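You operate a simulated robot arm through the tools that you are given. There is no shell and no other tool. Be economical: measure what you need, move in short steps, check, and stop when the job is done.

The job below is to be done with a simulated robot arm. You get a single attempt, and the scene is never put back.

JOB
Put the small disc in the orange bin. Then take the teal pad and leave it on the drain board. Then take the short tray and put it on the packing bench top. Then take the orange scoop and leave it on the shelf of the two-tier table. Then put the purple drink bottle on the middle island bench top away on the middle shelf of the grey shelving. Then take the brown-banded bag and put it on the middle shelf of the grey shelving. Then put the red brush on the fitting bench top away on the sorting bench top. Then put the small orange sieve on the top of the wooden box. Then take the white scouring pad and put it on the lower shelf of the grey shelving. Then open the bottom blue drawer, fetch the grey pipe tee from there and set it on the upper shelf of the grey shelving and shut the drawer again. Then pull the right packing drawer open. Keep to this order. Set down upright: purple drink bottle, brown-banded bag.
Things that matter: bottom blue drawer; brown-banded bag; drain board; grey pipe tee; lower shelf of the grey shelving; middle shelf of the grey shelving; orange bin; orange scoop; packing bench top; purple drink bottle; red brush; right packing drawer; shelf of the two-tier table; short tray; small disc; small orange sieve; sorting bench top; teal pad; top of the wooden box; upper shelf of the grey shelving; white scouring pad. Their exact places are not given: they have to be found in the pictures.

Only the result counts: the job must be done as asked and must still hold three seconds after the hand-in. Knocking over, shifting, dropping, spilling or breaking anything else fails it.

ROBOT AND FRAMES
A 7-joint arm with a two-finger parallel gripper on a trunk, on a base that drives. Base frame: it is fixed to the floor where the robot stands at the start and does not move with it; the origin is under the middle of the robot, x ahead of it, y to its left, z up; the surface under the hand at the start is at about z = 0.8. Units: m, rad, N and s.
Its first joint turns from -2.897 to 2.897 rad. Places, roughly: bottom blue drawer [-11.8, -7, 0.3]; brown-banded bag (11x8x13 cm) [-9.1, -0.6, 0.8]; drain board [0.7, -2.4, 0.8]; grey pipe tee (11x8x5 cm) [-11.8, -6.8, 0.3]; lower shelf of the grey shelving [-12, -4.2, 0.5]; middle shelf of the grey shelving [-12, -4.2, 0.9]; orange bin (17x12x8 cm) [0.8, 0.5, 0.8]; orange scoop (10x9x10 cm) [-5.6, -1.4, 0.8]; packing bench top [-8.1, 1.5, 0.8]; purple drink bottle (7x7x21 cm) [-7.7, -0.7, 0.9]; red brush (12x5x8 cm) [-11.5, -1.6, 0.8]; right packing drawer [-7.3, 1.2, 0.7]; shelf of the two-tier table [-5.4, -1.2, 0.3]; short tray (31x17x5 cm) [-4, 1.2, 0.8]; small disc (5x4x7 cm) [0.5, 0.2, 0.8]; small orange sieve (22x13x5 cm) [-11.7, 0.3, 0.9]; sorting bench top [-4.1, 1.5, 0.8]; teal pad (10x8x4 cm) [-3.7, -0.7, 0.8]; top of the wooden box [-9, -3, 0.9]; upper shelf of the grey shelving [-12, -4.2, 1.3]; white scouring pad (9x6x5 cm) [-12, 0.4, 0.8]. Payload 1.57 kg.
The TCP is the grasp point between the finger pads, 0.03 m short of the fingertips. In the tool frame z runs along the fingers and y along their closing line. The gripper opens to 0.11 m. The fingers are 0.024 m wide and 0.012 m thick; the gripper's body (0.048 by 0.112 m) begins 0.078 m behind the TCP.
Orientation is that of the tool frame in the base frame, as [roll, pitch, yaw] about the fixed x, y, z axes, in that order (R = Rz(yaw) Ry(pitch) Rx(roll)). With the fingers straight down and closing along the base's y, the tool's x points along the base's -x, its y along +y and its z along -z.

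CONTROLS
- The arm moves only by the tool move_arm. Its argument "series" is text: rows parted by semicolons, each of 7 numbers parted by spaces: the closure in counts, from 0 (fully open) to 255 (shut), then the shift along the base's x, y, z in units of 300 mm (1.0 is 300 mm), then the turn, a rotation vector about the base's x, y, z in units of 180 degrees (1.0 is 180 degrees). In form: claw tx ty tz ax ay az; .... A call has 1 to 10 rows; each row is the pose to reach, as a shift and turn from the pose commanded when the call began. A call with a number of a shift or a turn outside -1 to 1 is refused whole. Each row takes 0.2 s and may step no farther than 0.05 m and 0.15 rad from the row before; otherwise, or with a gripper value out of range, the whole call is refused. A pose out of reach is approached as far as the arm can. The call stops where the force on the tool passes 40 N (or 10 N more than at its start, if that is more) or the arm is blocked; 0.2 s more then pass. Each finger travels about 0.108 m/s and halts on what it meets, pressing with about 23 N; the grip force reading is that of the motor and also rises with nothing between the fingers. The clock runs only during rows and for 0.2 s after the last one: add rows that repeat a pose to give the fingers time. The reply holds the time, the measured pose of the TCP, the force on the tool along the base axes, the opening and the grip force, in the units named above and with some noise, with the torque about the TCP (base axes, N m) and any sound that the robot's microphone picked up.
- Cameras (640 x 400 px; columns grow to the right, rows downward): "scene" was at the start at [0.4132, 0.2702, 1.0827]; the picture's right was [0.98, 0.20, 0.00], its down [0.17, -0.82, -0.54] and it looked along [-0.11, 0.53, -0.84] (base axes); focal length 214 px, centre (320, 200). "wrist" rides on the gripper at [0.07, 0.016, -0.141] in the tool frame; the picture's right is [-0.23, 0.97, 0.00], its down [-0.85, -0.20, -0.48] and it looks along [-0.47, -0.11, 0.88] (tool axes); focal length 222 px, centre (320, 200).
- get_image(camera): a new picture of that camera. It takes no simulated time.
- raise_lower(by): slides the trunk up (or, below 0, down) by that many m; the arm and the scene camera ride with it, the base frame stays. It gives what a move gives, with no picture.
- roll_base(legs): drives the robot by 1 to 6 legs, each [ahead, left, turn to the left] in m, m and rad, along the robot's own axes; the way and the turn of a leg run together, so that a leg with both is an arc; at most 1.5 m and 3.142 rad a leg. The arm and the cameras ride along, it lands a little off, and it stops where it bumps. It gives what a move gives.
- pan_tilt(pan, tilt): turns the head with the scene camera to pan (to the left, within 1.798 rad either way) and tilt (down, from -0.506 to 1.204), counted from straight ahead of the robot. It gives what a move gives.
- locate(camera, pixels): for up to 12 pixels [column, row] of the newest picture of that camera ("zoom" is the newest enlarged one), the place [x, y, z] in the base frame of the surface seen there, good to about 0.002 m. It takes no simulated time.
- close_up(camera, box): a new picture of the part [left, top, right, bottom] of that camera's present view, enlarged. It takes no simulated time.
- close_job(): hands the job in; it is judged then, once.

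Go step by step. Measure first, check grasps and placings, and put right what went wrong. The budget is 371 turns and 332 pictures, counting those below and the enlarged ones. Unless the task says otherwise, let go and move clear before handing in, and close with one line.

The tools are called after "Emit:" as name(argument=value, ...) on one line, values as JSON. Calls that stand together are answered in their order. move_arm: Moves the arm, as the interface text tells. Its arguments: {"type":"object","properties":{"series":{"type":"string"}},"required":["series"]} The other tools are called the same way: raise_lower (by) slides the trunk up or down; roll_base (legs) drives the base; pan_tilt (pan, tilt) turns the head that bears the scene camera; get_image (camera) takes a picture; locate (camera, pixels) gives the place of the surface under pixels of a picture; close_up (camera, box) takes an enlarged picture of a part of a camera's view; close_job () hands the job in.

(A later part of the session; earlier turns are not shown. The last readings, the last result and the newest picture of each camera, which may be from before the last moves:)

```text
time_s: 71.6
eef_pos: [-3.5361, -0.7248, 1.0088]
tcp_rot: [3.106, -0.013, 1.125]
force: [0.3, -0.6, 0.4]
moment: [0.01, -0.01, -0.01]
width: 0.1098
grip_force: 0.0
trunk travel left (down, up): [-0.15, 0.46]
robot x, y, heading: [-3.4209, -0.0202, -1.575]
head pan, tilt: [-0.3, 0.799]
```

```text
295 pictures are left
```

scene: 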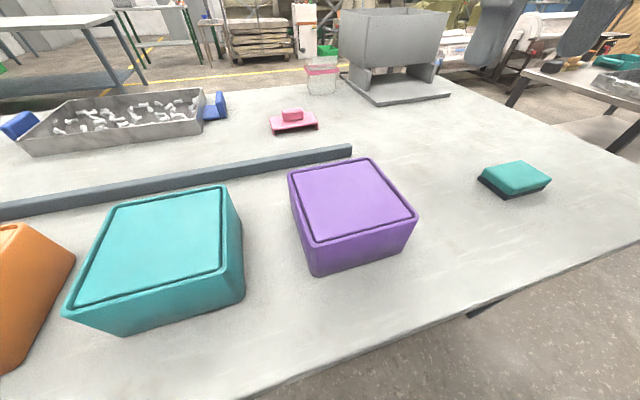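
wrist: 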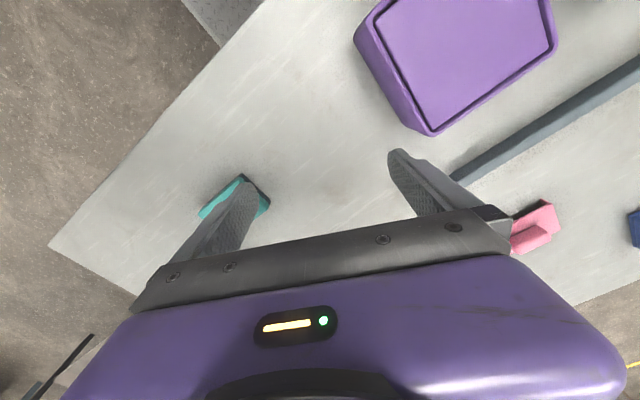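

Blocked in the swing at z 1.07, but lowering worked. I try the sideways move again from here without turning.

Emit:
move_arm(series="0 -0.1 0 0 0 0 0; 0 -0.2 0 0 0 0 0; 0 -0.3 0 0 0 0 0; 0 -0.4 0 0 0 0 0; 0 -0.5 0 0 0 0 0; 0 -0.6 0 0 0 0 0")

Emit:
get_image(camera="scene")

```text
time_s: 73.0
eef_pos: [-3.7161, -0.7246, 1.0102]
tcp_rot: [3.11, -0.011, 1.129]
force: [0.3, -0.5, 0.2]
moment: [0.03, -0.02, -0.04]
width: 0.1099
grip_force: 0.0
trunk travel left (down, up): [-0.15, 0.46]
robot x, y, heading: [-3.4212, -0.0246, -1.575]
head pan, tilt: [-0.3, 0.799]
```

```text
294 pictures are left
```

scene: 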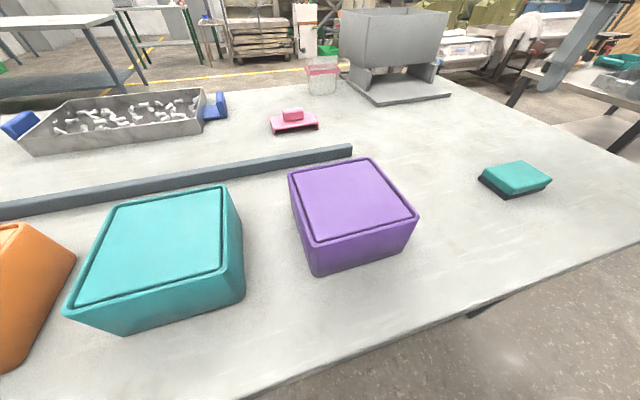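

That worked smoothly; near z 1.08 the arm is just at its limit. Now I finish the turn above the pad.

Emit:
move_arm(series="0 0 0 0 0 0 -0.04; 0 0 0 0 0 0 -0.08; 0 0 0 0 0 0 -0.12; 0 0 0 0 0 0 -0.16; 0 0 0 -0.05 0 0 -0.2; 0 0 0 -0.1 0 0 -0.24; 0 0 0 -0.15 0 0 -0.28; 0 0 0 -0.2 0 0 -0.32; 0 -0.01 0 -0.25 0.01 0 -0.36; 0 -0.01 0 -0.25 0.01 0 -0.36")

Emit:
get_image(camera="wrist")

```text
time_s: 75.2
eef_pos: [-3.7187, -0.7231, 0.936]
tcp_rot: [3.134, -0.03, -0.004]
force: [-0.7, -0.8, 0.9]
moment: [0.03, 0.01, 0.02]
width: 0.1099
grip_force: 0.1
trunk travel left (down, up): [-0.15, 0.46]
robot x, y, heading: [-3.4204, -0.0223, -1.57]
head pan, tilt: [-0.3, 0.799]
```

```text
293 pictures are left
```

wrist: 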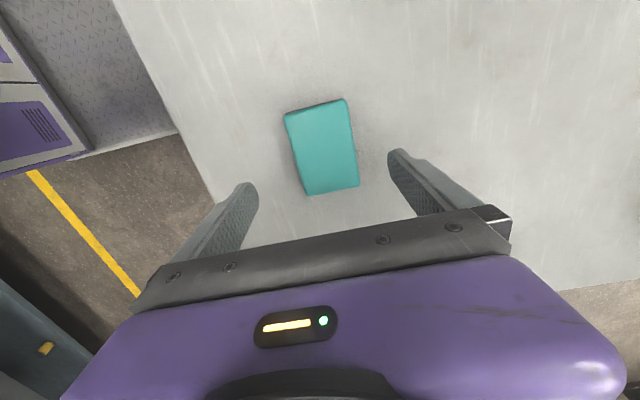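

The pad lies between the fingers. I verify its centre from the wrist camera.

Emit:
locate(camera="wrist", pixels=[[288, 116], [344, 102], [306, 190], [357, 182], [322, 148]])

```text
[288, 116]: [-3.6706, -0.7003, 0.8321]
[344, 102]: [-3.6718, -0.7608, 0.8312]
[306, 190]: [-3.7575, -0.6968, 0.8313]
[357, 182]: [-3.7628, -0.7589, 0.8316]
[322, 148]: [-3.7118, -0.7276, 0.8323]
```

Centre (-3.716,-0.729). I descend, close and lift.

Emit:
move_arm(series="0 0.005 -0.018 -0.12 0 0.009 0; 0 0.005 -0.018 -0.24 0 0.009 0; 0 0.005 -0.018 -0.333 0 0.009 0; 0 0.005 -0.018 -0.333 0 0.009 0; 100 0.005 -0.018 -0.333 0 0.009 0; 255 0.005 -0.018 -0.333 0 0.009 0; 255 0.005 -0.018 -0.333 0 0.009 0; 255 0.005 -0.018 -0.333 0 0.009 0")

```text
time_s: 77.0
eef_pos: [-3.7166, -0.728, 0.8341]
tcp_rot: [3.133, 0.001, -0.003]
force: [0.6, -0.1, 0.0]
moment: [-0.03, -0.01, 0.01]
width: 0.0695
grip_force: 23.1
trunk travel left (down, up): [-0.15, 0.46]
robot x, y, heading: [-3.4219, -0.025, -1.575]
head pan, tilt: [-0.3, 0.799]
```

Gripped at 69 mm. I lift, back away from the bench, and turn toward +x.

Emit:
move_arm(series="255 0 0 0.15 0 0 0; 255 0 0 0.3 0 0 0; 255 0 0 0.45 0 0 0; 255 0 0 0.6 0 0 0; 255 0 0 0.66 0 0 0")

Emit:
roll_base(legs=[[-0.25, 0, 0], [0, 0, 1.57], [1.4, 0, 0], [1.3, 0, 0]])

Emit:
pan_tilt(pan=-0.9, tilt=0.4)

Emit:
get_image(camera="scene")

Emit:
get_image(camera="wrist")

```text
time_s: 78.2
eef_pos: [-3.7237, -0.7254, 1.018]
tcp_rot: [3.138, -0.041, -0.014]
force: [0.3, -0.3, -0.9]
moment: [-0.01, 0.02, 0.01]
width: 0.0695
grip_force: 23.0
trunk travel left (down, up): [-0.15, 0.46]
robot x, y, heading: [-3.4234, -0.0226, -1.569]
head pan, tilt: [-0.3, 0.799]
```

```text
time_s: 96.6
eef_pos: [-0.0073, -0.0485, 1.018]
tcp_rot: [3.14, -0.041, 1.575]
force: [-0.5, 0.5, -1.1]
moment: [0.01, 0.03, 0.03]
width: 0.0697
grip_force: 23.1
trunk travel left (down, up): [-0.15, 0.46]
robot x, y, heading: [-0.7141, 0.2493, 0.008]
head pan, tilt: [-0.3, 0.799]
```

```text
time_s: 97.6
eef_pos: [-0.0073, -0.0476, 1.0173]
tcp_rot: [3.138, -0.042, 1.574]
force: [0.3, -1.4, -1.0]
moment: [-0.02, -0.02, 0.03]
width: 0.0696
grip_force: 23.3
trunk travel left (down, up): [-0.15, 0.46]
robot x, y, heading: [-0.7155, 0.2444, 0.005]
head pan, tilt: [-0.901, 0.4]
```

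```text
292 pictures are left
```

scene: 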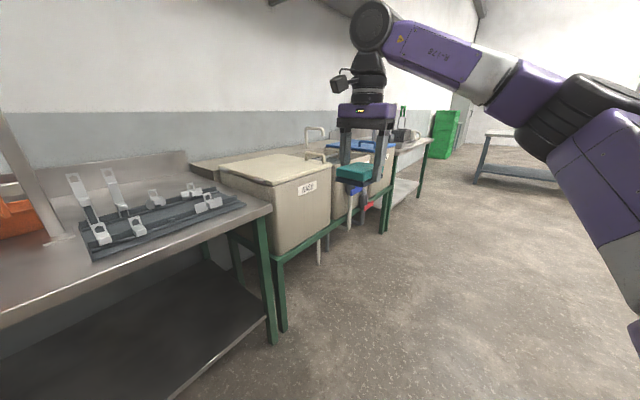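

```text
291 pictures are left
```

wrist: 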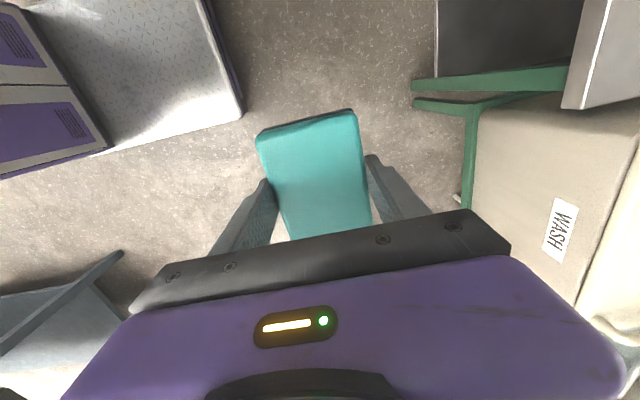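

The drain board lies beyond the WASH/RINSE sinks. I check clearances to the island before going right.

Emit:
locate(camera="scene", pixels=[[489, 133], [475, 180], [425, 140], [420, 195], [300, 262], [370, 150], [410, 140]])

Emit:
locate(camera="wrist", pixels=[[120, 255], [30, 300], [10, 380]])

Emit:
close_up(camera="scene", box=[280, 90, 472, 210])

```text
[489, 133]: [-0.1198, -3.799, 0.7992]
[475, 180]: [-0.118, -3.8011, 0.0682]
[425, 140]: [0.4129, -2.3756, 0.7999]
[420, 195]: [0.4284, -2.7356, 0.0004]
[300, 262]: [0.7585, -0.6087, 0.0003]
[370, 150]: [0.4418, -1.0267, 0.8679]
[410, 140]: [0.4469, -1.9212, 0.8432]
```

```text
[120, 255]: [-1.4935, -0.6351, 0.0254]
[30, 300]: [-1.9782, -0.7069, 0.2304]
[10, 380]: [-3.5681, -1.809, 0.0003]
```

```text
3.33 times, centred on (376, 150) of scene
```

zoom: 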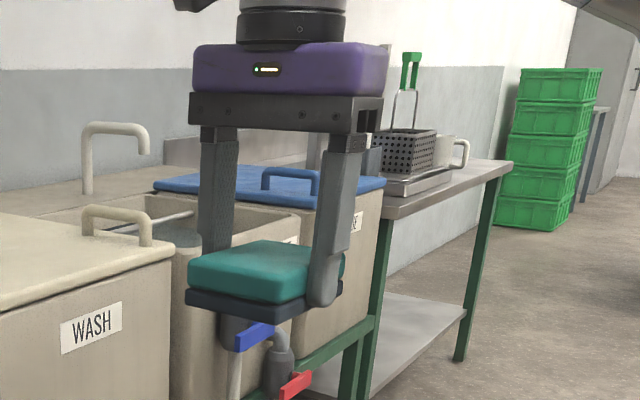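

Clear. I drive right toward the drain board.

Emit:
roll_base(legs=[[0, -1.2, 0], [0, -1.0, 0]])

Emit:
pan_tilt(pan=-0.1, tilt=0.45)

Emit:
get_image(camera="scene")

```text
time_s: 108.5
eef_pos: [0.0259, -2.2403, 1.0178]
tcp_rot: [3.141, -0.041, 1.592]
force: [0.0, -0.4, -0.8]
moment: [0.0, -0.03, -0.03]
width: 0.0699
grip_force: 23.6
trunk travel left (down, up): [-0.15, 0.46]
robot x, y, heading: [-0.6874, -1.9563, 0.023]
head pan, tilt: [-0.901, 0.4]
```

```text
time_s: 109.6
eef_pos: [0.0256, -2.2397, 1.0172]
tcp_rot: [3.139, -0.041, 1.591]
force: [-0.3, -1.1, -1.4]
moment: [-0.02, 0.02, 0.04]
width: 0.0699
grip_force: 22.2
trunk travel left (down, up): [-0.15, 0.46]
robot x, y, heading: [-0.6869, -1.9567, 0.022]
head pan, tilt: [-0.099, 0.45]
```

```text
289 pictures are left
```

scene: 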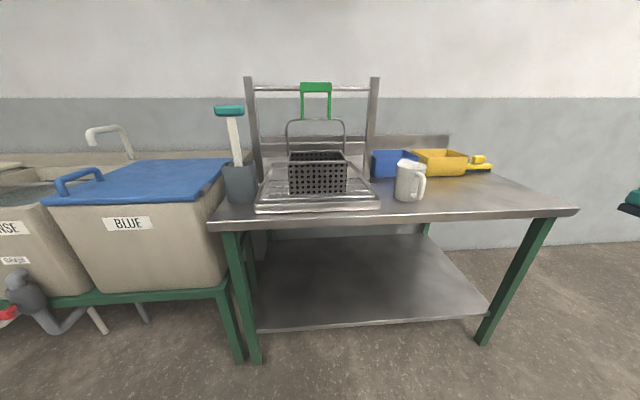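

I see a ribbed silver board under the basket at (317,195), a pot with brush left, a jug right. I measure them.

Emit:
close_up(camera="scene", box=[200, 130, 440, 280])

Emit:
locate(camera="scene", pixels=[[258, 208], [378, 205], [270, 165], [362, 163], [317, 203], [290, 190], [345, 190], [240, 190], [405, 190], [560, 212], [225, 220], [360, 195]])

```text
2.67 times, centred on (320, 205) of scene
```

zoom: 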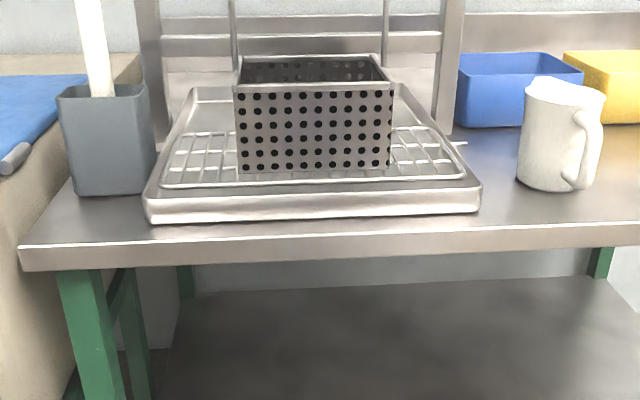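

```text
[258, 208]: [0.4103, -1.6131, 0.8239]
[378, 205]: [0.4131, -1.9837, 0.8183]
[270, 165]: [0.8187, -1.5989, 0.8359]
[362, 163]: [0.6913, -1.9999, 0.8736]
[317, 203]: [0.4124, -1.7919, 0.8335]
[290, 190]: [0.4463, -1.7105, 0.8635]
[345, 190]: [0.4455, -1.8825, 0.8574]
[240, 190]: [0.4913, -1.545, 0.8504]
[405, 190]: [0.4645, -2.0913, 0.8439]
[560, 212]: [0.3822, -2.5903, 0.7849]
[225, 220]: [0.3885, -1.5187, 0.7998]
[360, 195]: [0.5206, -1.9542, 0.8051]
```

The given drain-board place is (0.7,-2.4); I check what lies there (around pixels (440,165)–(520,200)).

Emit:
close_up(camera="scene", box=[360, 130, 600, 280])

Emit:
locate(camera="scene", pixels=[[440, 165], [395, 165], [480, 168], [480, 195], [450, 190], [578, 208], [520, 175], [495, 180], [430, 180], [470, 160], [420, 172], [460, 172]])

```text
2.67 times, centred on (480, 205) of scene
```

zoom: 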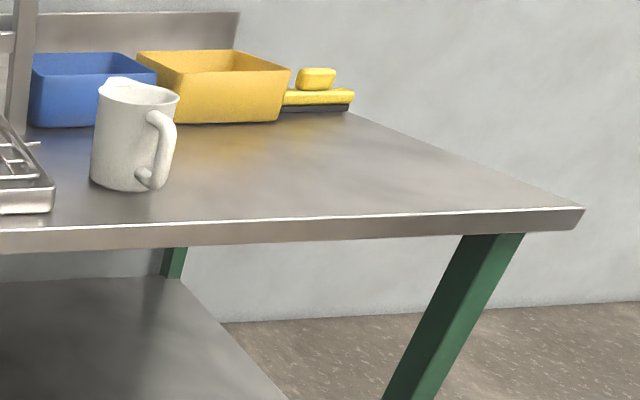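

```text
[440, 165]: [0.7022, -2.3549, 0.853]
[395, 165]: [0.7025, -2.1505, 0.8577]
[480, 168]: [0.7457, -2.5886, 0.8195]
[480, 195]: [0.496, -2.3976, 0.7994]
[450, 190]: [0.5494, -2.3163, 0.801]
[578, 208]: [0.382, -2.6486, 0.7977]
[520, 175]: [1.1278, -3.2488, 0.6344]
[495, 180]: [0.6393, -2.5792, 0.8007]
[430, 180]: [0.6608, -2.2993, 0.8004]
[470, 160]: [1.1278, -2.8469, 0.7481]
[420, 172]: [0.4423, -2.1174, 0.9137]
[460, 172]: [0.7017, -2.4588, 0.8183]
```

The whole table (x 0.38–1.0, y −1.5…−2.65) beside the sinks is the drain board; (0.52,−2.42) is free. I drive there.

Emit:
roll_base(legs=[[0, -0.17, -0.022], [0.49, 0, 0]])

Emit:
get_image(camera="wrist")

```text
time_s: 113.6
eef_pos: [0.5112, -2.4255, 1.0176]
tcp_rot: [3.14, -0.043, 1.567]
force: [0.1, 0.1, -0.9]
moment: [-0.02, -0.02, -0.01]
width: 0.0697
grip_force: 23.0
trunk travel left (down, up): [-0.15, 0.46]
robot x, y, heading: [-0.1948, -2.131, -0.004]
head pan, tilt: [-0.099, 0.45]
```

```text
286 pictures are left
```

wrist: 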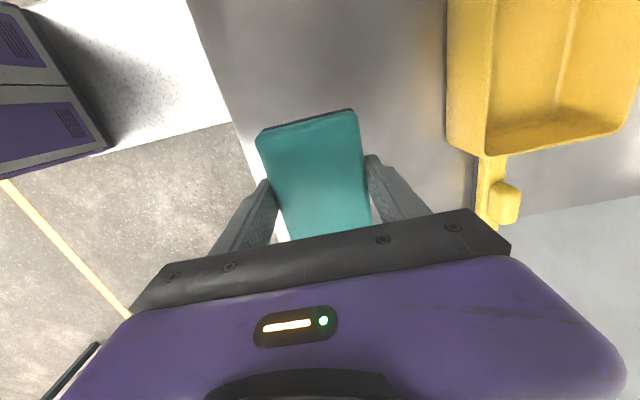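

Free spot below. I lower the pad.

Emit:
move_arm(series="255 0.05 0 -0.14 0 0 0; 255 0.08 0 -0.28 0 0 0; 255 0.08 0 -0.42 0 0 0; 255 0.08 0 -0.54 0 0 0; 255 0.08 0 -0.61 0 0 0; 255 0.08 0 -0.645 0 0 0; 255 0.08 0 -0.645 0 0 0")

```text
time_s: 115.0
eef_pos: [0.5348, -2.4275, 0.8312]
tcp_rot: [3.135, -0.038, 1.57]
force: [-5.1, 2.5, 16.9]
moment: [-0.14, 0.88, -0.15]
width: 0.0696
grip_force: 23.2
trunk travel left (down, up): [-0.15, 0.46]
robot x, y, heading: [-0.1908, -2.1292, -0.001]
head pan, tilt: [-0.099, 0.45]
stopped in row 7: the force on the tool passed its limit at 43 N (the readings are from after the stop); the commanded pose is now the measured one
```

Contact made on the table. I release gently and rise.

Emit:
move_arm(series="200 0 0 0.01 0 0 0; 100 0 0 0.01 0 0 0; 0 0 0 0.01 0 0 0; 0 0 0 0.01 0 0 0; 0 0 0 0.1 0 0 0; 0 0 0 0.25 0 0 0; 0 0 0 0.4 0 0 0; 0 0 0 0.55 0 0 0")

Emit:
get_image(camera="wrist")

```text
time_s: 116.8
eef_pos: [0.5372, -2.429, 0.9926]
tcp_rot: [3.134, -0.04, 1.57]
force: [-0.2, -0.2, -1.1]
moment: [-0.03, -0.03, 0.04]
width: 0.1099
grip_force: 0.1
trunk travel left (down, up): [-0.15, 0.46]
robot x, y, heading: [-0.1958, -2.1286, -0.002]
head pan, tilt: [-0.099, 0.45]
```

```text
285 pictures are left
```

wrist: 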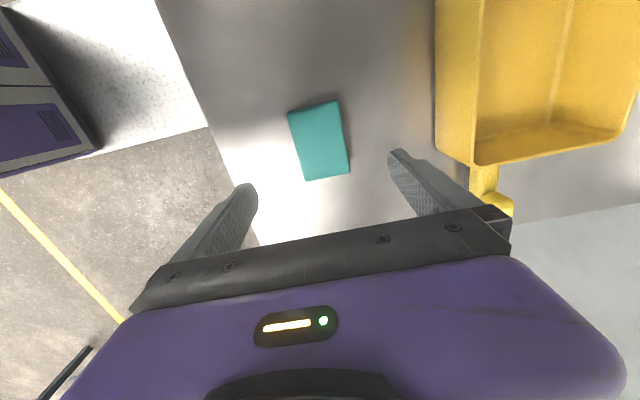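

The pad sits on the drain board. Next the short tray: I raise the trunk for slack, then drive back to the aisle and to x ≈ -3.9.

Emit:
raise_lower(by=0.15)

Emit:
roll_base(legs=[[-0.5, 0, 0], [0, 1.2, 0], [0, 1.05, 0], [-1.5, 0, 0], [-1.5, 0, 0], [0, 0, 1.571]])

Emit:
pan_tilt(pan=0.1, tilt=0.5)

Emit:
get_image(camera="scene")

```text
time_s: 118.6
eef_pos: [0.537, -2.4294, 1.1423]
tcp_rot: [3.134, -0.04, 1.568]
force: [-0.3, -0.3, -0.3]
moment: [0.0, 0.03, 0.06]
width: 0.1102
grip_force: 0.0
trunk travel left (down, up): [-0.3, 0.31]
robot x, y, heading: [-0.1971, -2.1266, -0.002]
head pan, tilt: [-0.099, 0.45]
```

```text
time_s: 150.1
eef_pos: [-3.3621, 0.9008, 1.1429]
tcp_rot: [3.134, -0.04, 3.116]
force: [-0.1, -0.3, -0.5]
moment: [0.01, -0.03, -0.02]
width: 0.1102
grip_force: 0.0
trunk travel left (down, up): [-0.3, 0.31]
robot x, y, heading: [-3.679, 0.1787, 1.544]
head pan, tilt: [-0.099, 0.45]
```

```text
time_s: 150.8
eef_pos: [-3.3625, 0.9007, 1.1429]
tcp_rot: [3.135, -0.04, 3.113]
force: [-0.4, -0.3, 0.6]
moment: [0.02, 0.0, -0.01]
width: 0.11
grip_force: 0.0
trunk travel left (down, up): [-0.3, 0.31]
robot x, y, heading: [-3.679, 0.1781, 1.543]
head pan, tilt: [0.099, 0.499]
```

```text
284 pictures are left
```

scene: 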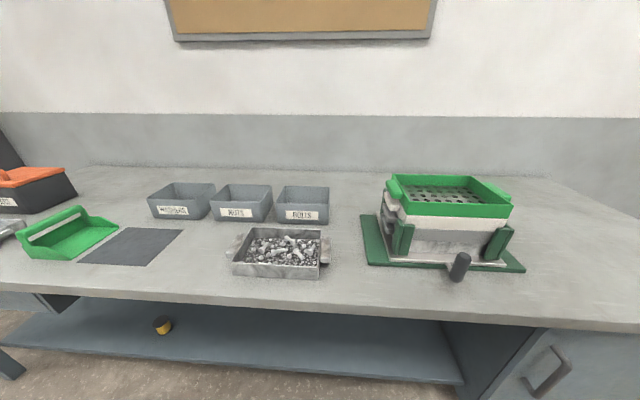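

The tray at (280,253) holds loose bolts, so it must stay level. I zoom in on it.

Emit:
close_up(camera="scene", box=[212, 210, 352, 298])

Emit:
locate(camera="zoom", pixels=[[95, 190], [95, 290], [490, 310], [495, 200], [535, 150], [535, 215], [75, 170], [115, 90], [495, 90], [300, 250], [300, 340], [300, 180]])

```text
4.55 times, centred on (282, 254) of scene
```

zoom: 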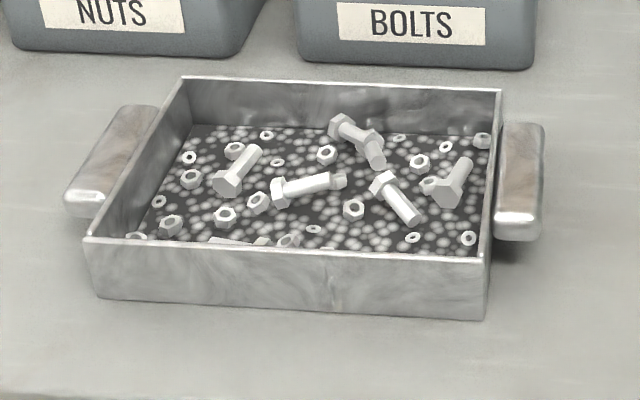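

```text
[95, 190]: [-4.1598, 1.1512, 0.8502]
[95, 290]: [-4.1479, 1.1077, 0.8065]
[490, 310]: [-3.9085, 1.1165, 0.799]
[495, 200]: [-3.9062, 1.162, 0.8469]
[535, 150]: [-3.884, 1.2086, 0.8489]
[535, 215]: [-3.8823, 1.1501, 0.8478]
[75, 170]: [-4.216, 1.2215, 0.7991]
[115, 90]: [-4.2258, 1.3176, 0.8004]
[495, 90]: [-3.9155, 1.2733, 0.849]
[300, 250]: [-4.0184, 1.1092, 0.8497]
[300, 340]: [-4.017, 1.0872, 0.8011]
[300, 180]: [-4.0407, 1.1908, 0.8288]
```

The tray body spans x −4.148…−3.910, y 1.11…1.275, top 0.85, with end handles. I locate the handles, edge and surface more finely.

Emit:
locate(camera="zoom", pixels=[[518, 218], [518, 238], [520, 128], [500, 180], [540, 180], [514, 250], [130, 108], [85, 195], [85, 212], [340, 150], [300, 190], [440, 190]])

Emit:
locate(camera="scene", pixels=[[300, 305], [150, 292], [500, 322], [195, 250], [300, 215]])

```text
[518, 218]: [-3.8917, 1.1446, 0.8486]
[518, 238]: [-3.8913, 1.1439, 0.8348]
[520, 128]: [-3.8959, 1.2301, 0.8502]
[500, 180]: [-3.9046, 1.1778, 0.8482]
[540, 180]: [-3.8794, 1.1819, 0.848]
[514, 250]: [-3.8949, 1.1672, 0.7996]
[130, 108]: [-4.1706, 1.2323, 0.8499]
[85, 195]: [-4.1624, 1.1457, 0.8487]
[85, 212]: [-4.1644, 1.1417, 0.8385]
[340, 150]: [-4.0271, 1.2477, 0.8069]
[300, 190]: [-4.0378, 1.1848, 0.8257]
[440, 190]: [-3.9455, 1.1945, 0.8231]
```

```text
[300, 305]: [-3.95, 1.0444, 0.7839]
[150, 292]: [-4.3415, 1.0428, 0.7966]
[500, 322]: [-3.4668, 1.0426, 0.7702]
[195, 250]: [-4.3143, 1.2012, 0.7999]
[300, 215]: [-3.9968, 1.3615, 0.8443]
```

The handle is only a thin flange; pinching the middle of the long front wall (closing along y) carries the tray best. I move the base so it lies ahead-right and look from above.

Emit:
roll_base(legs=[[0, 0, 0.027], [0, 0.55, 0], [0.25, 0, 0]])

Emit:
get_image(camera="wrist")

```text
time_s: 155.8
eef_pos: [-3.9291, 1.1582, 1.1433]
tcp_rot: [3.134, -0.04, 3.136]
force: [-0.2, 1.3, -0.7]
moment: [0.01, -0.04, -0.01]
width: 0.11
grip_force: 0.0
trunk travel left (down, up): [-0.3, 0.31]
robot x, y, heading: [-4.2324, 0.4231, 1.564]
head pan, tilt: [0.099, 0.499]
```

```text
282 pictures are left
```

wrist: 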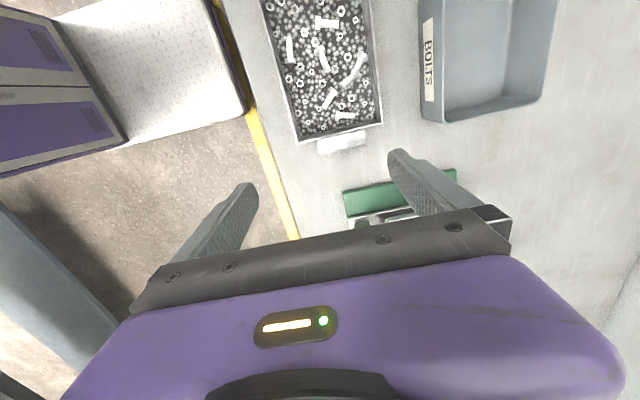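

I move over the tray's front wall and look.

Emit:
move_arm(series="0 -0.12 -0.06 -0.05 0 0 0; 0 -0.24 -0.12 -0.1 0 0 0; 0 -0.33 -0.17 -0.2 0 0 0; 0 -0.33 -0.17 -0.3 0 0 0; 0 -0.33 -0.17 -0.4 0 0 0; 0 -0.33 -0.17 -0.4 0 0 0")

Emit:
get_image(camera="wrist")

Emit:
close_up(camera="wrist", box=[200, 0, 456, 160])

```text
time_s: 157.2
eef_pos: [-4.0285, 1.1065, 1.0219]
tcp_rot: [3.133, -0.039, 3.136]
force: [1.0, 0.3, 1.4]
moment: [0.04, -0.05, -0.01]
width: 0.1099
grip_force: 0.0
trunk travel left (down, up): [-0.3, 0.31]
robot x, y, heading: [-4.2286, 0.4256, 1.568]
head pan, tilt: [0.099, 0.499]
```

```text
281 pictures are left
```

wrist: 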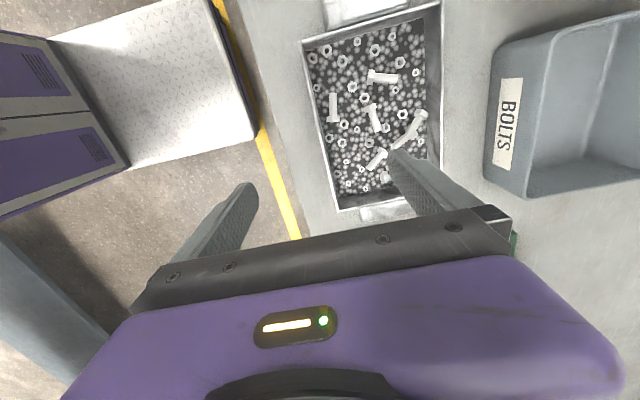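

```text
2.50 times, centred on (328, 80) of wrist
```

zoom: 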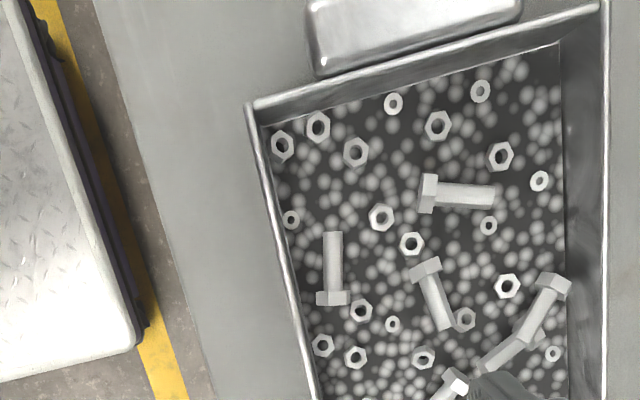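

I locate the wall and the items along it.

Emit:
locate(camera="zoom", pixels=[[262, 160], [280, 250], [296, 330], [300, 270], [332, 240], [333, 298], [291, 218], [322, 345], [303, 300], [310, 180], [440, 170], [250, 105]])

```text
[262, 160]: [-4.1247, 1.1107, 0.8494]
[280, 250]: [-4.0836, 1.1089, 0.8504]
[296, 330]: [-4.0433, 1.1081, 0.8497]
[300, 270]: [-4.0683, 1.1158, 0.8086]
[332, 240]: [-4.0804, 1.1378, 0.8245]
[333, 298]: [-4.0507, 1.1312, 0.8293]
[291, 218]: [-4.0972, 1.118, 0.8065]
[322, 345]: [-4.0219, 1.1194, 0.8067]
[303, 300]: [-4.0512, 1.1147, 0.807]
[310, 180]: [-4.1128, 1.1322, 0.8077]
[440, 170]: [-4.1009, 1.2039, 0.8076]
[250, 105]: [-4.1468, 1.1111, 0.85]
```

Inner floor is at 0.807; a clear slot at x≈−4.024 along the front wall. I descend with a narrow opening.

Emit:
move_arm(series="100 0.015 0.012 -0.1 0 -0.012 0; 174 0.015 0.012 -0.22 0 -0.012 0; 174 0.015 0.012 -0.34 0 -0.012 0; 174 0.015 0.012 -0.46 0 -0.012 0; 174 0.015 0.012 -0.46 0 -0.012 0")

Emit:
close_up(camera="wrist", box=[200, 40, 456, 240])

```text
time_s: 158.4
eef_pos: [-4.0233, 1.1089, 0.884]
tcp_rot: [3.135, -0.002, 3.136]
force: [-0.4, 0.1, 0.0]
moment: [-0.02, -0.02, 0.01]
width: 0.035
grip_force: 0.0
trunk travel left (down, up): [-0.3, 0.31]
robot x, y, heading: [-4.2277, 0.4268, 1.567]
head pan, tilt: [0.099, 0.499]
```

```text
2.00 times, centred on (328, 140) of wrist
```

zoom: 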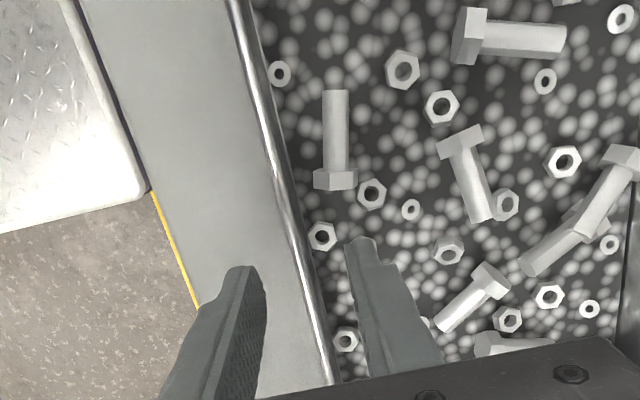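

The wall lies between the fingers, with clear floor under the inner one. I descend and close.

Emit:
move_arm(series="174 0 0.003 -0.06 0 0 0; 174 0 0.003 -0.117 0 0 0; 174 0 0.003 -0.117 0 0 0; 215 0 0.003 -0.117 0 0 0; 255 0 0.003 -0.117 0 0 0; 255 0 0.003 -0.117 0 0 0; 255 0 0.003 -0.117 0 0 0; 255 0 0.003 -0.09 0 0 0; 255 0 0.003 -0.07 0 0 0")

Emit:
get_image(camera="scene")

```text
time_s: 160.4
eef_pos: [-4.0238, 1.1109, 0.8634]
tcp_rot: [3.135, -0.002, 3.135]
force: [-1.0, 0.3, -8.4]
moment: [-0.67, -0.06, 0.04]
width: 0.0047
grip_force: 23.0
trunk travel left (down, up): [-0.3, 0.31]
robot x, y, heading: [-4.2294, 0.4244, 1.569]
head pan, tilt: [0.099, 0.499]
```

```text
278 pictures are left
```

scene: 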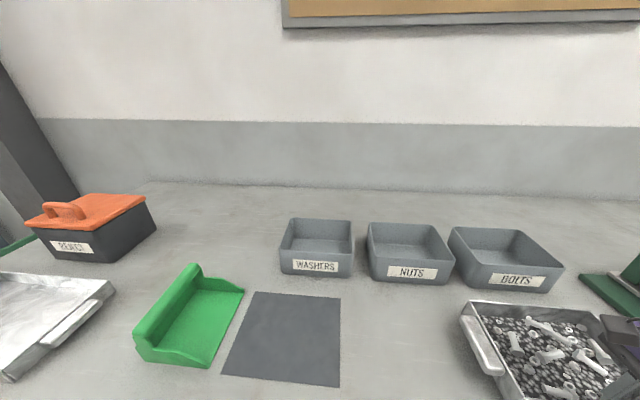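

Force −8.4 N with moment −0.67 N m matches the whole tray hanging from the wall. I check whether it is level.

Emit:
close_up(camera="scene", box=[440, 280, 640, 400])

Emit:
locate(camera="scene", pixels=[[478, 303], [560, 302], [600, 308], [510, 375], [475, 330], [500, 365]])

```text
3.20 times, centred on (540, 340) of scene
```

zoom: 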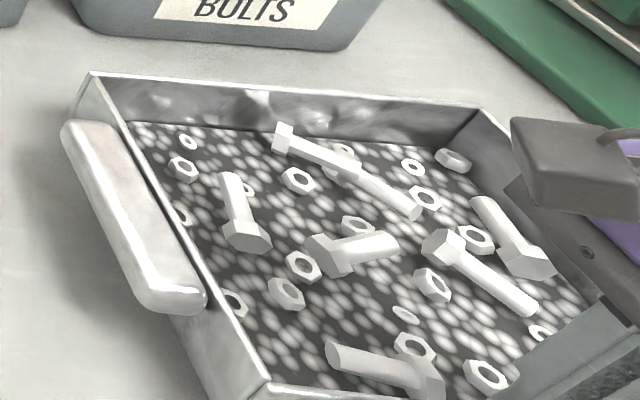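

```text
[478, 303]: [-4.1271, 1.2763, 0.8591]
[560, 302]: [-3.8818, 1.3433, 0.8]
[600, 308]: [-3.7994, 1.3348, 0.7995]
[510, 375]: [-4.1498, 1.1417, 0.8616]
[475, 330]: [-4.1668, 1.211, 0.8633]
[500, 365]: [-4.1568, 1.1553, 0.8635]
```

The tray is lifted level (handle z 0.863 throughout). I lift gently further.

Emit:
move_arm(series="255 0 0 0.03 0 0 0; 255 0 0 0.08 0 0 0; 255 0 0 0.14 0 0 0; 255 0 0 0.2 0 0 0; 255 0 0 0.26 0 0 0; 255 0 0 0.32 0 0 0; 255 0 0 0.38 0 0 0; 255 0 0 0.42 0 0 0; 255 0 0 0.44 0 0 0; 255 0 0 0.44 0 0 0")

Emit:
get_image(camera="scene")

```text
time_s: 162.6
eef_pos: [-4.022, 1.1112, 0.9961]
tcp_rot: [3.135, -0.002, 3.136]
force: [0.0, 0.4, -8.1]
moment: [-0.7, -0.04, 0.02]
width: 0.005
grip_force: 23.0
trunk travel left (down, up): [-0.3, 0.31]
robot x, y, heading: [-4.2303, 0.4277, 1.569]
head pan, tilt: [0.099, 0.499]
```

```text
276 pictures are left
```

scene: 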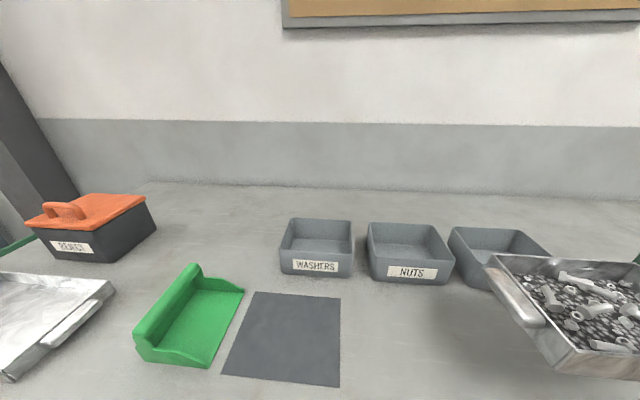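

The tray holds steady. I back off and drive left along the aisle toward the packing bench, keeping the tray clear of the bench edge.

Emit:
roll_base(legs=[[-0.4, 0, 0], [0, 0.6, 0]])

Emit:
get_image(camera="wrist")

```text
time_s: 168.1
eef_pos: [-4.6265, 0.71, 0.9963]
tcp_rot: [3.135, -0.003, 3.137]
force: [0.1, 0.3, -8.6]
moment: [-0.72, -0.07, -0.01]
width: 0.005
grip_force: 22.9
trunk travel left (down, up): [-0.3, 0.31]
robot x, y, heading: [-4.8384, 0.0252, 1.563]
head pan, tilt: [0.099, 0.499]
```

```text
275 pictures are left
```

wrist: 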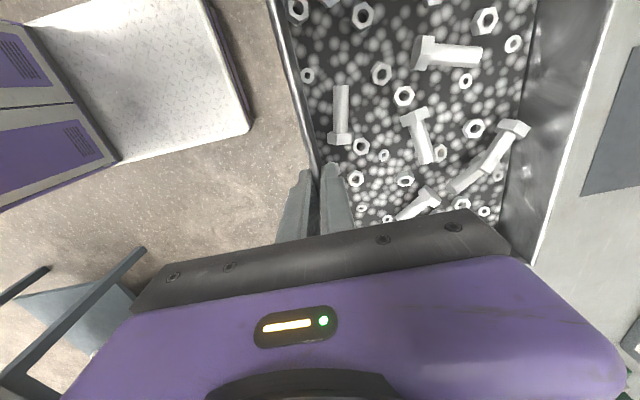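

Nothing has slipped. I continue to the packing bench.

Emit:
roll_base(legs=[[0, 1.0, 0], [0, 1.0, 0], [0, 0.9, 0]])

Emit:
get_image(camera="scene")

```text
time_s: 177.9
eef_pos: [-6.6169, 0.7158, 0.9938]
tcp_rot: [3.139, -0.001, -3.137]
force: [-0.1, -0.1, -7.7]
moment: [-0.67, -0.07, 0.03]
width: 0.0051
grip_force: 22.7
trunk travel left (down, up): [-0.3, 0.31]
robot x, y, heading: [-6.8196, 0.0333, 1.575]
head pan, tilt: [0.099, 0.499]
stopped in leg 2: the robot was blocked; the commanded pose is now the measured one
```

```text
274 pictures are left
```

scene: 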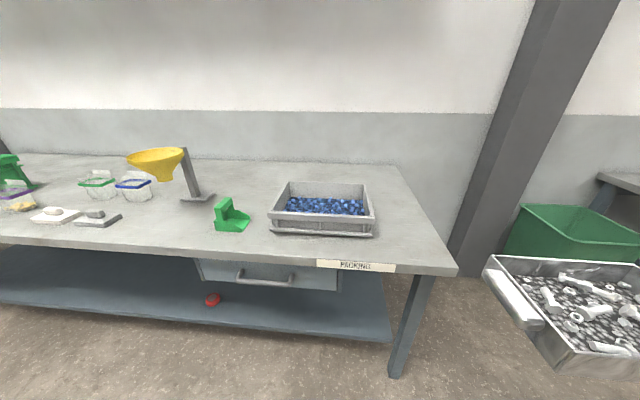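

The base was blocked at x −6.82. I look left for the obstacle.

Emit:
pan_tilt(pan=1.6, tilt=0.8)

Emit:
get_image(camera="scene")

```text
time_s: 179.6
eef_pos: [-6.6161, 0.7155, 0.9962]
tcp_rot: [3.136, -0.001, -3.137]
force: [0.0, -0.1, -8.3]
moment: [-0.69, -0.03, 0.01]
width: 0.0048
grip_force: 23.0
trunk travel left (down, up): [-0.3, 0.31]
robot x, y, heading: [-6.8164, 0.0321, 1.576]
head pan, tilt: [1.6, 0.799]
```

```text
273 pictures are left
```

scene: 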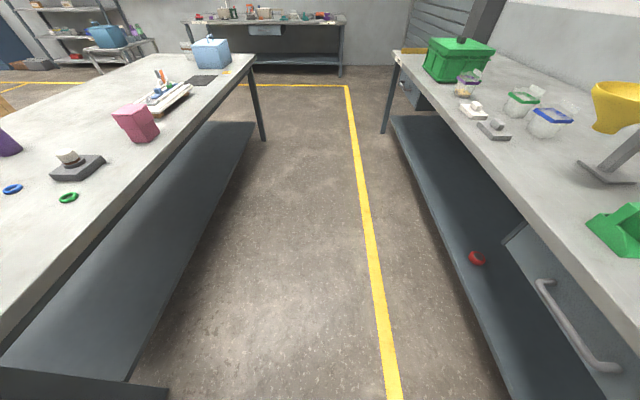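

The island bench edge at left is near; I measure both edges.

Emit:
locate(camera="scene", pixels=[[20, 310], [130, 180], [255, 58], [150, 385], [390, 62], [500, 150], [580, 230], [380, 130], [265, 140], [320, 250]])

```text
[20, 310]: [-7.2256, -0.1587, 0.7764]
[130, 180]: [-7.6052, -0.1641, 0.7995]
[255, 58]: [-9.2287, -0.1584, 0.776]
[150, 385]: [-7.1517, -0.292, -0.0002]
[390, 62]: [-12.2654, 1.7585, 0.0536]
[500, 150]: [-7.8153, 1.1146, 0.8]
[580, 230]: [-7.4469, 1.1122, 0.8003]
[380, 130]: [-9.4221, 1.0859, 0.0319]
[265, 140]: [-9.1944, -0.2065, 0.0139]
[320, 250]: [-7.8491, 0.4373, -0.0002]
```

The aisle is y −0.16…1.10. I map the items on the packing bench to find a free 31×17 cm area.

Emit:
close_up(camera="scene", box=[384, 30, 640, 270])

Emit:
locate(camera="scene", pixels=[[473, 118], [495, 138], [482, 130], [522, 115], [548, 135], [585, 170], [635, 182], [590, 222], [620, 255], [460, 90], [430, 70], [440, 80]])

```text
1.67 times, centred on (512, 150) of scene
```

zoom: 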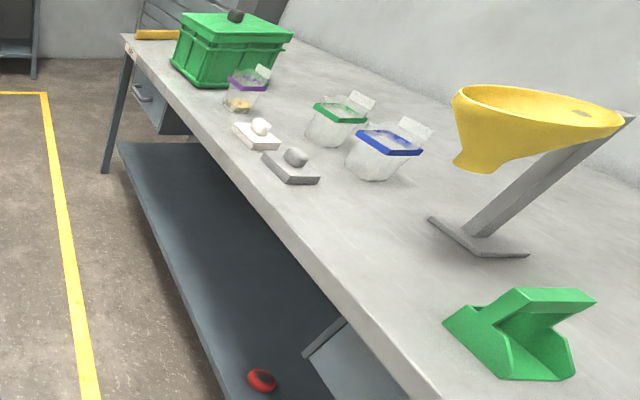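

```text
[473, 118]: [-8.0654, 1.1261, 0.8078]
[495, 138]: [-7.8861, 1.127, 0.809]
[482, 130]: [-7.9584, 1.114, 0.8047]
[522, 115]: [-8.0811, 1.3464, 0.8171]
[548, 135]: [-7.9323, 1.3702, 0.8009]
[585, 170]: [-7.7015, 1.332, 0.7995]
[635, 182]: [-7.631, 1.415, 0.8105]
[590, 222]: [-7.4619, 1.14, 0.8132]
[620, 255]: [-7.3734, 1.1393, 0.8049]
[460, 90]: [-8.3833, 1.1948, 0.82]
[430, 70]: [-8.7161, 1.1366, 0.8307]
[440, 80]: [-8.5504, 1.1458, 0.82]
```

A free area is x −7.85…−7.49, y 1.11…1.32, left of the green scoop. I move to y 0.26 and then left along the aisle.

Emit:
roll_base(legs=[[0.23, 0, 0], [0, 1.03, 0]])

Emit:
pan_tilt(pan=0, tilt=0.6)

Emit:
get_image(camera="scene")

```text
time_s: 186.2
eef_pos: [-7.6559, 0.9442, 0.9954]
tcp_rot: [3.137, -0.003, -3.137]
force: [0.2, 0.5, -8.5]
moment: [-0.73, -0.06, -0.03]
width: 0.0049
grip_force: 23.3
trunk travel left (down, up): [-0.3, 0.31]
robot x, y, heading: [-7.8606, 0.2596, 1.575]
head pan, tilt: [1.6, 0.799]
```

```text
time_s: 187.9
eef_pos: [-7.6559, 0.9424, 0.9966]
tcp_rot: [3.136, -0.002, -3.139]
force: [-0.7, -0.2, -8.4]
moment: [-0.68, -0.05, 0.0]
width: 0.005
grip_force: 23.2
trunk travel left (down, up): [-0.3, 0.31]
robot x, y, heading: [-7.8591, 0.2561, 1.571]
head pan, tilt: [0.0, 0.6]
```

```text
271 pictures are left
```

scene: 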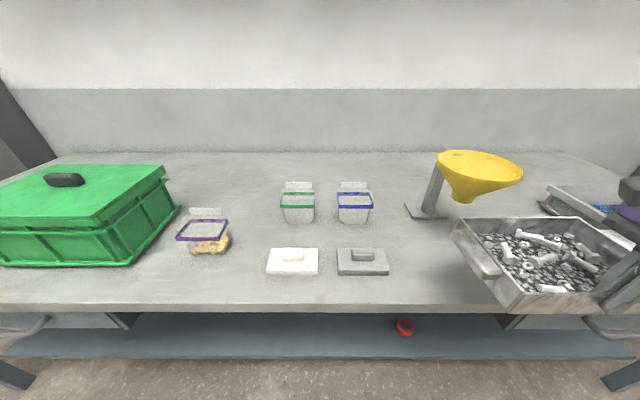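

I check the funnel's foot and bowl, and the grey block's right edge.

Emit:
locate(camera="scene", pixels=[[408, 217], [446, 217], [388, 272], [470, 200], [445, 180], [515, 180], [440, 190], [420, 300], [405, 206]])

```text
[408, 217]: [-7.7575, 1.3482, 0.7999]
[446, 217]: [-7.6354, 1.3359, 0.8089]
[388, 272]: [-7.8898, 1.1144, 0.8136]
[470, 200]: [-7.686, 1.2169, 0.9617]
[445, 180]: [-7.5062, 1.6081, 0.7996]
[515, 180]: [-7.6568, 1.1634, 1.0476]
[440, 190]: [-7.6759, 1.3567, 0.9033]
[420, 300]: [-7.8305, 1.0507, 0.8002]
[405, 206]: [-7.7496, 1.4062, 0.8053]
```

The funnel's bowl overhangs that spot (z 0.96–1.05), so the hand wouldn't fit. I check the right end, behind the crate, instead.

Emit:
roll_base(legs=[[0, -0.55, 0]])

Emit:
get_image(camera="scene")

```text
time_s: 191.1
eef_pos: [-7.1048, 0.9444, 0.9953]
tcp_rot: [3.137, -0.001, -3.141]
force: [0.6, 0.4, -8.4]
moment: [-0.69, -0.03, -0.02]
width: 0.0051
grip_force: 22.8
trunk travel left (down, up): [-0.3, 0.31]
robot x, y, heading: [-7.3056, 0.2599, 1.566]
head pan, tilt: [0.0, 0.6]
```

```text
270 pictures are left
```

scene: 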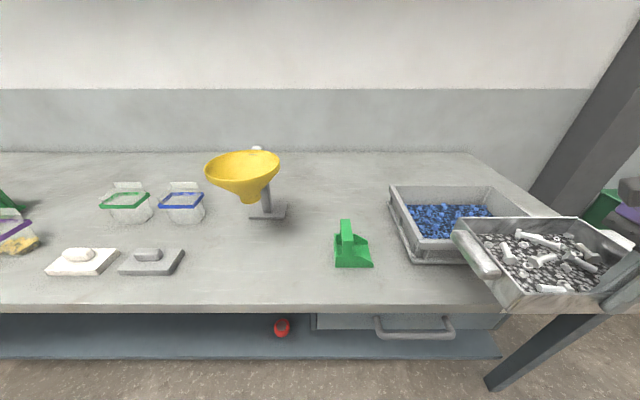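

There is room behind the green scoop between funnel foot and crate. I measure it.

Emit:
locate(camera="scene", pixels=[[287, 217], [285, 206], [395, 235], [388, 190], [390, 205], [345, 225], [371, 262], [335, 266], [340, 154], [345, 222], [480, 190], [405, 185]])

Emit:
locate(camera="scene", pixels=[[278, 165], [205, 170], [250, 195], [245, 150], [257, 147], [130, 155], [460, 155], [520, 215], [440, 155], [180, 190], [205, 210], [275, 180]])

```text
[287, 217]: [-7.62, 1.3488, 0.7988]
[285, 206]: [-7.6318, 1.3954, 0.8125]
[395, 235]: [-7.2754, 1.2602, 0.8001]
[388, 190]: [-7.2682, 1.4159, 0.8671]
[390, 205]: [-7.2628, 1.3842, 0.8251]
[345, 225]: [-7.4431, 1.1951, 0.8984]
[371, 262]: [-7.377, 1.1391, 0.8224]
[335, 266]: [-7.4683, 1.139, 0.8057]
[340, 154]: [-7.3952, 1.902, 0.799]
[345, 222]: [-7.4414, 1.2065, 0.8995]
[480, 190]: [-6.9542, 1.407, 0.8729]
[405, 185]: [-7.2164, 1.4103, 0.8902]
```

```text
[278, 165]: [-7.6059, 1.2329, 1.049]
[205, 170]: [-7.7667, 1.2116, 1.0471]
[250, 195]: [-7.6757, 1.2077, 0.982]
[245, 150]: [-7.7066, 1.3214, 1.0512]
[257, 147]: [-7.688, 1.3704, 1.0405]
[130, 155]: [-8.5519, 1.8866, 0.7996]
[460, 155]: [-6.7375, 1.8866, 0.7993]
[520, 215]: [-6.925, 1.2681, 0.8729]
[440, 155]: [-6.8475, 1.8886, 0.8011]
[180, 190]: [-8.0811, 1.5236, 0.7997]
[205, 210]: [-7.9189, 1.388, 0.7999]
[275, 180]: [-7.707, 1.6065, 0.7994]
```

Behind the scoop and crate, y 1.45–1.88 is free around x −7.35. I raise the tray a bit and go in over the scoop (top 0.90).

Emit:
move_arm(series="255 0 0 0.04 0 0 0; 255 0 0 0.09 0 0 0; 255 0 0 0.14 0 0 0; 255 0 0 0.17 0 0 0; 255 0 0 0.17 0 0 0")

Emit:
roll_base(legs=[[0, 0.2, 0], [0.32, 0, 0]])

Emit:
get_image(camera="scene")

```text
time_s: 192.3
eef_pos: [-7.1041, 0.9433, 1.0477]
tcp_rot: [3.137, -0.003, -3.139]
force: [0.2, 0.3, -8.1]
moment: [-0.7, -0.06, -0.02]
width: 0.0057
grip_force: 23.4
trunk travel left (down, up): [-0.3, 0.31]
robot x, y, heading: [-7.311, 0.2626, 1.568]
head pan, tilt: [0.0, 0.6]
```

```text
time_s: 195.6
eef_pos: [-7.3021, 1.263, 1.0465]
tcp_rot: [3.136, -0.002, -3.14]
force: [0.6, 0.2, -8.4]
moment: [-0.66, -0.04, 0.01]
width: 0.0058
grip_force: 23.3
trunk travel left (down, up): [-0.3, 0.31]
robot x, y, heading: [-7.5048, 0.5811, 1.568]
head pan, tilt: [0.0, 0.6]
```

```text
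269 pictures are left
```

scene: 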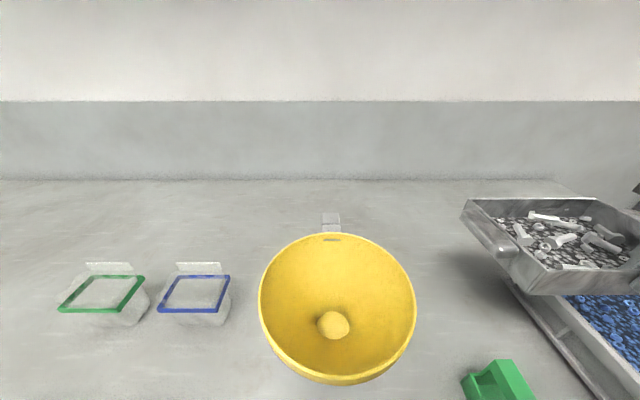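

Clear. I extend the tray to y 1.49.

Emit:
move_arm(series="255 -0.02 0.07 0 0 0 0; 255 -0.04 0.16 0 0 0 0; 255 -0.06 0.26 0 0 0 0; 255 -0.08 0.36 0 0 0 0; 255 -0.1 0.46 0 0 0 0; 255 -0.1 0.56 0 0 0 0; 255 -0.1 0.66 0 0 0 0; 255 -0.1 0.73 0 0 0 0; 255 -0.1 0.76 0 0 0 0; 255 -0.1 0.76 0 0 0 0")

Emit:
get_image(camera="scene")

Emit:
get_image(camera="wrist")

```text
time_s: 197.8
eef_pos: [-7.3322, 1.4913, 1.0462]
tcp_rot: [3.136, -0.002, -3.14]
force: [0.3, 0.1, -7.7]
moment: [-0.7, -0.08, 0.0]
width: 0.0063
grip_force: 23.7
trunk travel left (down, up): [-0.3, 0.31]
robot x, y, heading: [-7.5073, 0.5783, 1.57]
head pan, tilt: [0.0, 0.6]
```

```text
268 pictures are left
```

scene: 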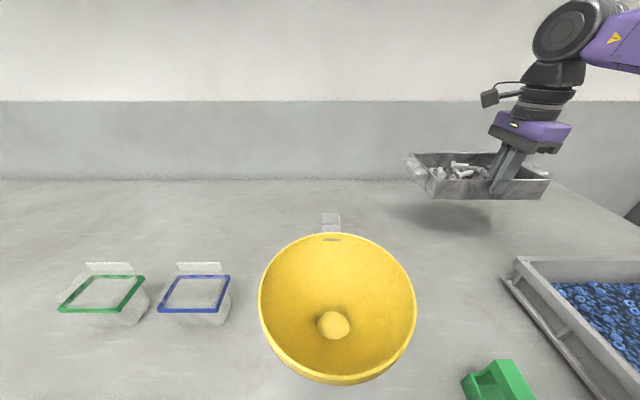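

```text
267 pictures are left
```

wrist: 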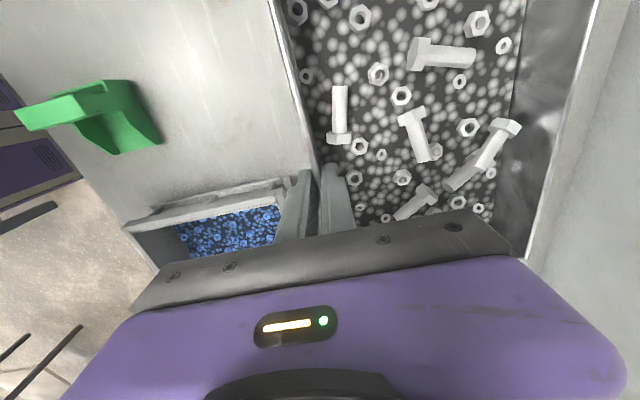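

The tray is over the free area. I lower it slowly.

Emit:
move_arm(series="255 0 0.04 -0.08 0 0 0; 255 0 0.04 -0.18 0 0 0; 255 0 0.04 -0.28 0 0 0; 255 0 0.04 -0.38 0 0 0; 255 0 0.04 -0.48 0 0 0; 255 0 0.04 -0.55 0 0 0; 255 0 0.04 -0.6 0 0 0; 255 0 0.04 -0.62 0 0 0; 255 0 0.04 -0.62 0 0 0")

Emit:
close_up(camera="scene", box=[380, 140, 620, 290])

```text
time_s: 199.8
eef_pos: [-7.3325, 1.5018, 0.8604]
tcp_rot: [3.135, 0.001, -3.139]
force: [0.4, -0.5, -8.9]
moment: [-0.64, -0.06, 0.01]
width: 0.0062
grip_force: 23.0
trunk travel left (down, up): [-0.3, 0.31]
robot x, y, heading: [-7.5078, 0.5787, 1.57]
head pan, tilt: [0.0, 0.6]
```

```text
2.67 times, centred on (500, 215) of scene
```

zoom: 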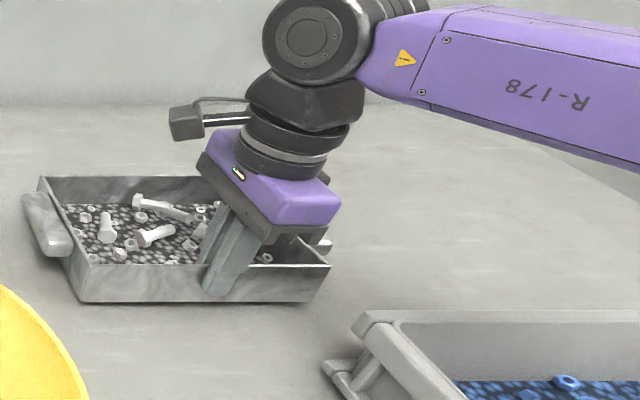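

Still about 1 cm above the top. I lower in finer steps.

Emit:
move_arm(series="255 0 0 -0.01 0 0 0; 255 0 0 -0.018 0 0 0; 255 0 0 -0.026 0 0 0; 255 0 0 -0.034 0 0 0; 255 0 0 -0.034 0 0 0")

```text
time_s: 201.0
eef_pos: [-7.333, 1.5012, 0.8509]
tcp_rot: [3.134, -0.001, 3.141]
force: [1.2, -0.8, 0.6]
moment: [-0.68, 0.75, 0.08]
width: 0.0052
grip_force: 23.4
trunk travel left (down, up): [-0.3, 0.31]
robot x, y, heading: [-7.5072, 0.5797, 1.569]
head pan, tilt: [0.0, 0.6]
```

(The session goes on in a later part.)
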